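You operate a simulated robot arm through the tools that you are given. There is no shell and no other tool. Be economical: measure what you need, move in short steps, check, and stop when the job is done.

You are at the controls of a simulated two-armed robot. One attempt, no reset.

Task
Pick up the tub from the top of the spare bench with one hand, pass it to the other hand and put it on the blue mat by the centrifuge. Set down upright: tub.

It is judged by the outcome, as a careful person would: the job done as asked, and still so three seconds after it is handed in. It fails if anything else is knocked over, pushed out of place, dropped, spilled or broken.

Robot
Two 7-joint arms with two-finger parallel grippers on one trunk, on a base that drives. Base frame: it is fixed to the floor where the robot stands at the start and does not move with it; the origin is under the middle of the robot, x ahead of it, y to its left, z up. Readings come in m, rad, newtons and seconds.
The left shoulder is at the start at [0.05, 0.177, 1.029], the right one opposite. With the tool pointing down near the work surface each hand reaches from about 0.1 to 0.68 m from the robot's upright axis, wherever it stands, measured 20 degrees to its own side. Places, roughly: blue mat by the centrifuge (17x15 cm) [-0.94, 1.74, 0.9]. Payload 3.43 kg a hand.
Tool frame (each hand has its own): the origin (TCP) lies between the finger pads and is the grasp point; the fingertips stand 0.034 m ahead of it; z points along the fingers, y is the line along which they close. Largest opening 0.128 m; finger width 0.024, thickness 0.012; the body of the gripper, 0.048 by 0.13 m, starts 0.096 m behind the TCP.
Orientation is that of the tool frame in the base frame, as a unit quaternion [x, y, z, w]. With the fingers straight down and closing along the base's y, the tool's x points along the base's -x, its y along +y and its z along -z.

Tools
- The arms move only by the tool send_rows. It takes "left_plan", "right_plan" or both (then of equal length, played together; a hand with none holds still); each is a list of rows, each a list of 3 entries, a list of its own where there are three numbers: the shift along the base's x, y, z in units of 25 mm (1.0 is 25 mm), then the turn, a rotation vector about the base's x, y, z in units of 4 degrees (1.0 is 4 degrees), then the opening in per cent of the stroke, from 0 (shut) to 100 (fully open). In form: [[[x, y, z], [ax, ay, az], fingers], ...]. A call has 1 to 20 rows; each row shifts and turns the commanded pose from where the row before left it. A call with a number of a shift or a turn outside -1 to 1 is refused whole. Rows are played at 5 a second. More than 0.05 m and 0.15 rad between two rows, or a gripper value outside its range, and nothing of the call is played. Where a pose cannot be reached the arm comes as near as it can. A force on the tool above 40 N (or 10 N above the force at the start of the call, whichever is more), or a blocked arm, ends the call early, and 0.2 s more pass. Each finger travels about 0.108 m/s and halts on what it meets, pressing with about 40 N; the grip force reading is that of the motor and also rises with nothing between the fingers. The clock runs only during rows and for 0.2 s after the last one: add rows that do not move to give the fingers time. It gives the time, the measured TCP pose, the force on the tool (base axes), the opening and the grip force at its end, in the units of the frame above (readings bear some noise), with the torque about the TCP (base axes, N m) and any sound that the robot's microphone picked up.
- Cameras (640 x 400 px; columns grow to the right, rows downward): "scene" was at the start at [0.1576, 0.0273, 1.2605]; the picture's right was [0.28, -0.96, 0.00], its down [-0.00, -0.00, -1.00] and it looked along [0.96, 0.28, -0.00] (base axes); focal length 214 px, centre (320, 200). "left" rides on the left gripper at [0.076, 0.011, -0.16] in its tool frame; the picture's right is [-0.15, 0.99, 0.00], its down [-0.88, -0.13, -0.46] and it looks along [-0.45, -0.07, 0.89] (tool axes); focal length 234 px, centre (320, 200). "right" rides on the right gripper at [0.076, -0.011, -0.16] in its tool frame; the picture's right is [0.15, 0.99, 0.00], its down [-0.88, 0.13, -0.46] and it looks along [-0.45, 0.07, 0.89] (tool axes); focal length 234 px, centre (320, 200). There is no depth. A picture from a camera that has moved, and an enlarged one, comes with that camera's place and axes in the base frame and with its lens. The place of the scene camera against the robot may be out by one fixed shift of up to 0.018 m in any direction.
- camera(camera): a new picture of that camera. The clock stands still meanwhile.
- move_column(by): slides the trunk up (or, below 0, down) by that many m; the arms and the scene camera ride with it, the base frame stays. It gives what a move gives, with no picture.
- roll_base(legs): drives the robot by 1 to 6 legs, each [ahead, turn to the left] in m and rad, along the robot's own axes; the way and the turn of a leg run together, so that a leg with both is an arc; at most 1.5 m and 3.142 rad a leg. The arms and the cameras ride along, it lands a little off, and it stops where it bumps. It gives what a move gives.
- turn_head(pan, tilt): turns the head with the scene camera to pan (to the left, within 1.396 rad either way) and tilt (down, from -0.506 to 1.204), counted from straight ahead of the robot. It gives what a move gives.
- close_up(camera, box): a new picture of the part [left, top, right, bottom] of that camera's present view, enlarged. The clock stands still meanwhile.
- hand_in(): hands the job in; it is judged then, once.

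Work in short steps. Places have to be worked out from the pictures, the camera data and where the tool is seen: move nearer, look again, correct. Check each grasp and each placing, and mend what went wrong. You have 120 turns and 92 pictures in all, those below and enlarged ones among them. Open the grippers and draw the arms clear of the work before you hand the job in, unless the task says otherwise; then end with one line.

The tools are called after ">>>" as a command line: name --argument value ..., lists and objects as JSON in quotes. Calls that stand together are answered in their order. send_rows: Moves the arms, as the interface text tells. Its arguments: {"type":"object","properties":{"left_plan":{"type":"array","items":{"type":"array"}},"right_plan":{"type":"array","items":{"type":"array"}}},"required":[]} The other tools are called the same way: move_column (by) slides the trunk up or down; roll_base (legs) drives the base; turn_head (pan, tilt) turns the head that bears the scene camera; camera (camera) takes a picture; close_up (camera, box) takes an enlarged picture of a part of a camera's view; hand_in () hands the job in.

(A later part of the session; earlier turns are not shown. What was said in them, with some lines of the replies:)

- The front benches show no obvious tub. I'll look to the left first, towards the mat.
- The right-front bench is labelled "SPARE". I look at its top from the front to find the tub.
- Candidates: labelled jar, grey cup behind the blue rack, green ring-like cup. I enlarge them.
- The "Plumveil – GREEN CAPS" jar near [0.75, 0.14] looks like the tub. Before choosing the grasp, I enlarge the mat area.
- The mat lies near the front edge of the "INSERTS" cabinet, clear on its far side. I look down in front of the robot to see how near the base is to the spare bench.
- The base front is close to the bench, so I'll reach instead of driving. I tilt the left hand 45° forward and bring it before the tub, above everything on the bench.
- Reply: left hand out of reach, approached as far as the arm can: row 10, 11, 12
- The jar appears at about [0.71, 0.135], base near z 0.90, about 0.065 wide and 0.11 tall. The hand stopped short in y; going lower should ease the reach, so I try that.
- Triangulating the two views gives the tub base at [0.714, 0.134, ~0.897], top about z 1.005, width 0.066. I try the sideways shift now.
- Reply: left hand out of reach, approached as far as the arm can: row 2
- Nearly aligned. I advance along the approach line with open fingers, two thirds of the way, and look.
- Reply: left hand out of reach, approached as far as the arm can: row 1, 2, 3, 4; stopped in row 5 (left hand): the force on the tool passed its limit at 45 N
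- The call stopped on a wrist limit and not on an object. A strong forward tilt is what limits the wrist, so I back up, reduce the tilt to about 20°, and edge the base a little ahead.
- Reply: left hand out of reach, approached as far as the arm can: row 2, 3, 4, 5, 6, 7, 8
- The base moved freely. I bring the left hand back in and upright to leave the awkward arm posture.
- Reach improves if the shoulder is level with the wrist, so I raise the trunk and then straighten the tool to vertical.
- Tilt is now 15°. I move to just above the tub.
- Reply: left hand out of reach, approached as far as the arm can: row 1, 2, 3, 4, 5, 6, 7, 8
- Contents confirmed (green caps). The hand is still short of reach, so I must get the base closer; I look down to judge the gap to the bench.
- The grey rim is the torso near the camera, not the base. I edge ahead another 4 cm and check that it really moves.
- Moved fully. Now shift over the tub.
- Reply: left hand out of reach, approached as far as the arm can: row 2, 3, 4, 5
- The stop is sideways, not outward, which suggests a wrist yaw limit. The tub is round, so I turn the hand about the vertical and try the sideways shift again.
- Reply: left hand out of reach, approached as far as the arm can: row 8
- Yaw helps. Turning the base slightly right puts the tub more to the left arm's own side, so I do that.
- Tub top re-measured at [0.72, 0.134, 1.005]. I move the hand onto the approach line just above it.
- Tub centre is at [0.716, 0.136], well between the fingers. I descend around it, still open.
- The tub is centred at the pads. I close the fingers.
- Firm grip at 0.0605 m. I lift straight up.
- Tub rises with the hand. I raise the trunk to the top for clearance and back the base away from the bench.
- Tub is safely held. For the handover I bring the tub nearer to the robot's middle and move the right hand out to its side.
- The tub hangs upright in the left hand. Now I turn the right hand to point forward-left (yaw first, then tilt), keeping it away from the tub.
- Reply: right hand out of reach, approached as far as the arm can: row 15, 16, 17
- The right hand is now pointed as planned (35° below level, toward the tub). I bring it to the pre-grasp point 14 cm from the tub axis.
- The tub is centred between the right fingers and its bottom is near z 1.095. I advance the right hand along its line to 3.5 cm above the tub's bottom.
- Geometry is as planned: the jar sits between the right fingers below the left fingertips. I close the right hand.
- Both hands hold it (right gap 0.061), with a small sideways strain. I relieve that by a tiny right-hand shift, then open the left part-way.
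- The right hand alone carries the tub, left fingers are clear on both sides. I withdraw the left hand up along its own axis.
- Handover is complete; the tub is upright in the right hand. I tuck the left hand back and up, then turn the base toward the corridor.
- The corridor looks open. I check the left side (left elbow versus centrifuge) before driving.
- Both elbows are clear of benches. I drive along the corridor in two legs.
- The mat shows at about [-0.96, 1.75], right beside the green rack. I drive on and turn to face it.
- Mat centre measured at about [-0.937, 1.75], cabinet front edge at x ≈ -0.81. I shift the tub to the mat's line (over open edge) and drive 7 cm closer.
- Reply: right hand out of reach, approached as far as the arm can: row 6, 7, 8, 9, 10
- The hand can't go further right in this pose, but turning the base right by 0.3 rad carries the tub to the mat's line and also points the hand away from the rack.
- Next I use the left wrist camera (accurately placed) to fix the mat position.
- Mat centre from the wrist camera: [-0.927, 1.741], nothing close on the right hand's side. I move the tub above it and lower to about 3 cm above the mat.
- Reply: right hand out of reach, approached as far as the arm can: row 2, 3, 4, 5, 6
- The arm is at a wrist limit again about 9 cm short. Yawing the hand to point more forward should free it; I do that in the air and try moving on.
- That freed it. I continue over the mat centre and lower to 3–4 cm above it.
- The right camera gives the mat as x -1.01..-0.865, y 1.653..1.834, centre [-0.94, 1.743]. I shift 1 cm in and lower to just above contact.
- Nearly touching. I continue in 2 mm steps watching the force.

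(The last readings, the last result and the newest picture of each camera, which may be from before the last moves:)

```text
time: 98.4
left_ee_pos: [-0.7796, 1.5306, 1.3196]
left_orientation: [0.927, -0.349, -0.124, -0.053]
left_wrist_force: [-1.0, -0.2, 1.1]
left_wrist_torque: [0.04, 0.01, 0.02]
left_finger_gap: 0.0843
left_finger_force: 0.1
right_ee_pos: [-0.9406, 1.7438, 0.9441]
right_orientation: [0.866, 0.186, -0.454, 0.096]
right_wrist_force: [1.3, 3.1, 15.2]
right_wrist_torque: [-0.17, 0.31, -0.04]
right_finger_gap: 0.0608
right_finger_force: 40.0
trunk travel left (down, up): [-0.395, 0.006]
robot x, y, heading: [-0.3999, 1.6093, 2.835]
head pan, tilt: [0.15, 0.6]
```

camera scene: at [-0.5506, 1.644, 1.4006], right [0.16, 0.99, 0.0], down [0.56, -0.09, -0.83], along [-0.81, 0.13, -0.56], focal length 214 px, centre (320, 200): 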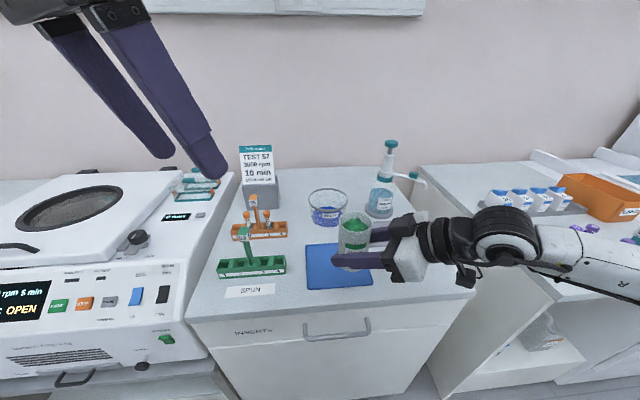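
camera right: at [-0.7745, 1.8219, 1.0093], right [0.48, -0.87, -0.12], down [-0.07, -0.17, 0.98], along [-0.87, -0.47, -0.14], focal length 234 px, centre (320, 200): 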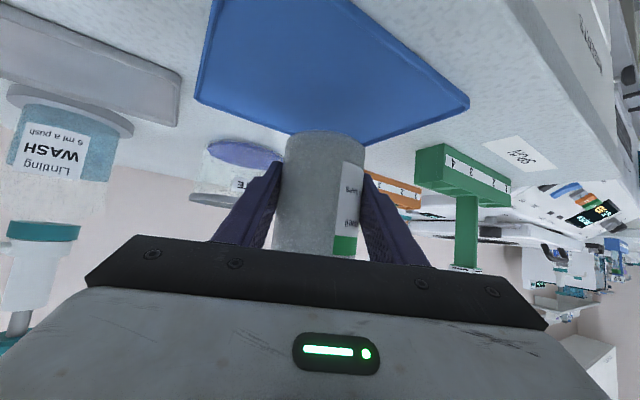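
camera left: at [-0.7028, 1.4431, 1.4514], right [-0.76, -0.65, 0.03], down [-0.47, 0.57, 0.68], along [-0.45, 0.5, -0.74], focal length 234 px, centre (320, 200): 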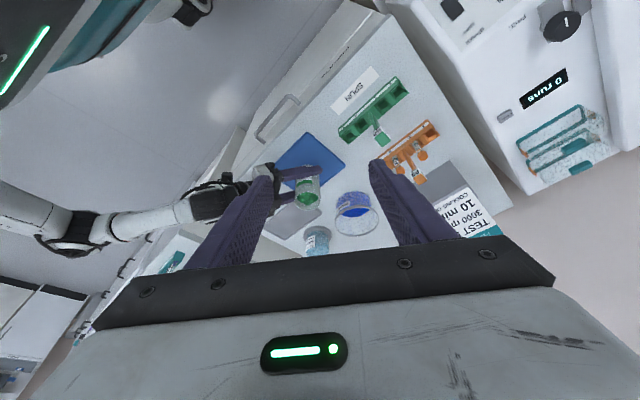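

Contact (15 N). I ease up 2 mm to unload and open the fingers part-way.

>>> send_rows --right_plan '[[[0, 0, 0.1], [0, 0, 0], 35], [[0, 0, 0], [0, 0, 0], 44], [[0, 0, 0], [0, 0, 0], 50], [[0, 0, 0], [0, 0, 0], 60], [[0, 0, 0], [0, 0, 0], 72], [[0, 0, 0], [0, 0, 0], 72]]'

>>> camera --camera "right"

>>> close_up --camera "scene" --box '[200, 130, 520, 330]'

```text
time: 99.8
left_ee_pos: [-0.7827, 1.5294, 1.3173]
left_orientation: [0.927, -0.349, -0.124, -0.054]
left_wrist_force: [0.1, 0.6, -0.9]
left_wrist_torque: [-0.01, -0.01, -0.03]
left_finger_gap: 0.0845
left_finger_force: 0.0
right_ee_pos: [-0.9401, 1.7435, 0.943]
right_orientation: [0.868, 0.187, -0.45, 0.096]
right_wrist_force: [0.3, 0.5, -0.5]
right_wrist_torque: [0.01, -0.01, -0.03]
right_finger_gap: 0.0925
right_finger_force: 0.1
trunk travel left (down, up): [-0.395, 0.006]
robot x, y, heading: [-0.3997, 1.6067, 2.832]
head pan, tilt: [0.15, 0.6]
```

```text
38 pictures are left
camera right: at [-0.7848, 1.8248, 0.9723], right [0.48, -0.87, -0.12], down [-0.07, -0.17, 0.98], along [-0.87, -0.47, -0.14], focal length 234 px, centre (320, 200)
```

right: 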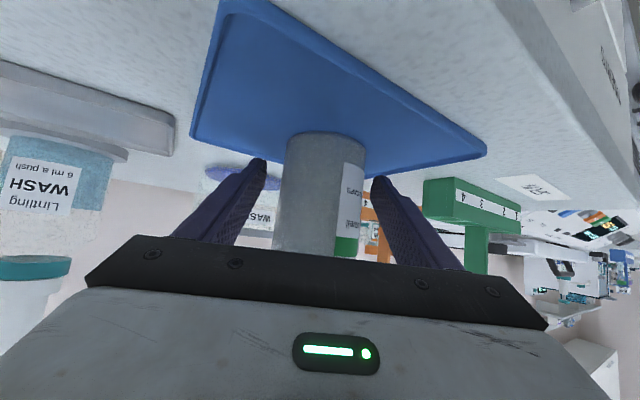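

```text
2.00 times, centred on (360, 230) of scene
camera zoom: at [-0.5505, 1.644, 1.4006], right [0.16, 0.99, 0.0], down [0.56, -0.09, -0.83], along [-0.81, 0.13, -0.56], focal length 429 px, centre (240, 140)
```

zoom: 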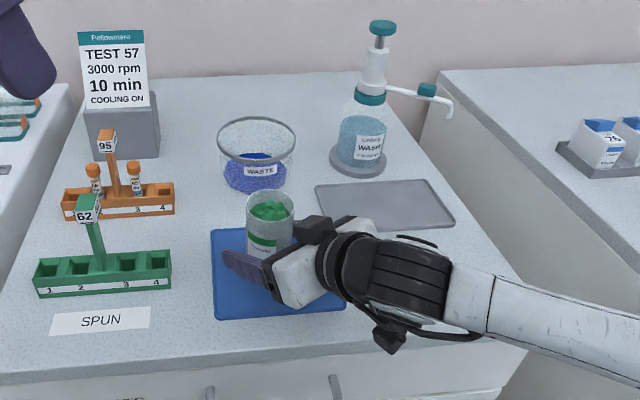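

The tub stands upright on the mat with fingers clear on both sides. I withdraw the right hand back along its axis.

>>> send_rows --right_plan '[[[0.6, 0.27, 0.46], [0, 0, 0], 72], [[0.6, 0.27, 0.46], [0, 0, 0], 72], [[0.6, 0.27, 0.46], [0, 0, 0], 72], [[0.6, 0.27, 0.46], [0, 0, 0], 72], [[0.6, 0.27, 0.46], [0, 0, 0], 72], [[0.6, 0.27, 0.46], [0, 0, 0], 72], [[0.6, 0.27, 0.6], [0, 0, 0], 72], [[0.6, 0.27, 0.6], [0, 0, 0], 72], [[0.5, 0, 0.8], [0, 0, 0], 72], [[0.5, 0, 0.8], [0, 0, 0], 72], [[0, 0, 0], [0, 0, 0], 72]]'

>>> camera --camera "scene"

>>> camera --camera "left"

```text
time: 102.2
left_ee_pos: [-0.7823, 1.5295, 1.3177]
left_orientation: [0.927, -0.349, -0.124, -0.054]
left_wrist_force: [0.1, -0.3, -0.4]
left_wrist_torque: [-0.04, 0.01, 0.0]
left_finger_gap: 0.0845
left_finger_force: 0.1
right_ee_pos: [-0.7938, 1.7982, 1.0827]
right_orientation: [0.867, 0.188, -0.451, 0.097]
right_wrist_force: [-0.2, -0.7, -0.4]
right_wrist_torque: [0.0, -0.01, -0.01]
right_finger_gap: 0.0922
right_finger_force: 0.1
trunk travel left (down, up): [-0.395, 0.006]
robot x, y, heading: [-0.3945, 1.6124, 2.832]
head pan, tilt: [0.15, 0.6]
```

```text
36 pictures are left
camera scene: at [-0.5507, 1.644, 1.4006], right [0.16, 0.99, 0.0], down [0.56, -0.09, -0.82], along [-0.81, 0.13, -0.57], focal length 214 px, centre (320, 200)
```

scene: 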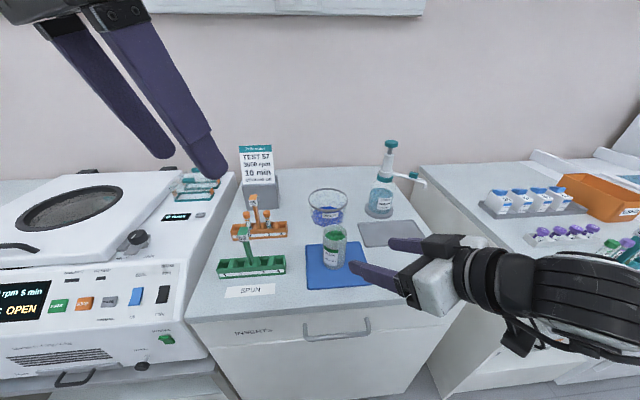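

```text
35 pictures are left
camera left: at [-0.7029, 1.4431, 1.4514], right [-0.76, -0.65, 0.03], down [-0.47, 0.57, 0.68], along [-0.45, 0.5, -0.74], focal length 234 px, centre (320, 200)
```

left: 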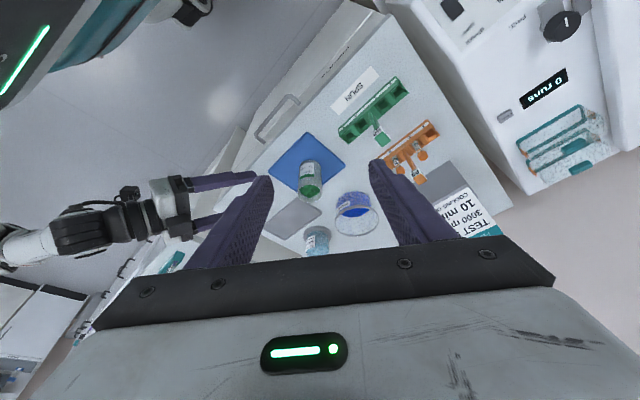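

The tub stands upright in the middle of the mat, nothing else disturbed. I raise the right hand a bit, open both grippers and back the base away.

>>> send_rows --right_plan '[[[0.4, 0, 0.6], [0, 0, 0], 100], [[0.4, 0, 0.6], [0, 0, 0], 100], [[0, 0, 0], [0, 0, 0], 100]]' --left_plan '[[[0, 0, 0], [0, 0, 0], 100], [[0, 0, 0], [0, 0, 0], 100], [[0, 0, 0], [0, 0, 0], 100]]'

>>> roll_base --legs '[[-0.2, 0]]'

>>> camera --camera "scene"

```text
time: 103.0
left_ee_pos: [-0.7821, 1.5298, 1.3187]
left_orientation: [0.927, -0.349, -0.124, -0.053]
left_wrist_force: [0.2, 0.0, -0.2]
left_wrist_torque: [0.02, -0.02, 0.02]
left_finger_gap: 0.1279
left_finger_force: 0.0
right_ee_pos: [-0.7742, 1.7974, 1.1118]
right_orientation: [0.867, 0.186, -0.451, 0.096]
right_wrist_force: [-0.5, -0.5, 0.7]
right_wrist_torque: [0.02, -0.04, 0.01]
right_finger_gap: 0.128
right_finger_force: 0.0
trunk travel left (down, up): [-0.395, 0.006]
robot x, y, heading: [-0.3987, 1.609, 2.834]
head pan, tilt: [0.15, 0.6]
```

```text
time: 104.6
left_ee_pos: [-0.5906, 1.4703, 1.3186]
left_orientation: [0.928, -0.347, -0.124, -0.053]
left_wrist_force: [-0.2, -0.1, 0.4]
left_wrist_torque: [0.02, 0.02, 0.0]
left_finger_gap: 0.128
left_finger_force: 0.1
right_ee_pos: [-0.5842, 1.7371, 1.1117]
right_orientation: [0.867, 0.187, -0.451, 0.097]
right_wrist_force: [1.3, 0.4, -0.6]
right_wrist_torque: [-0.01, 0.04, 0.0]
right_finger_gap: 0.1281
right_finger_force: 0.1
trunk travel left (down, up): [-0.395, 0.006]
robot x, y, heading: [-0.2042, 1.5449, 2.833]
head pan, tilt: [0.15, 0.6]
```

```text
34 pictures are left
camera scene: at [-0.3602, 1.5837, 1.4007], right [0.16, 0.99, 0.0], down [0.56, -0.09, -0.83], along [-0.82, 0.13, -0.56], focal length 214 px, centre (320, 200)
```

scene: 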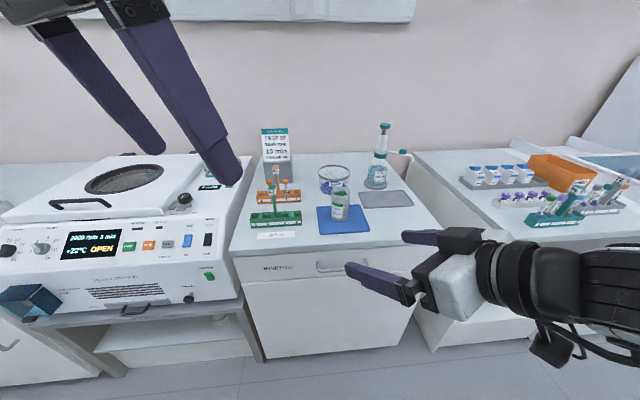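

The picture shows the tub upright on the blue mat, both grippers open and clear of the work. I hand in.

>>> hand_in

```text
The job is handed in.
```

The tub was picked from the spare bench with the left hand, passed to the right hand, and set upright on the blue mat by the centrifuge; nothing else was seen to move.
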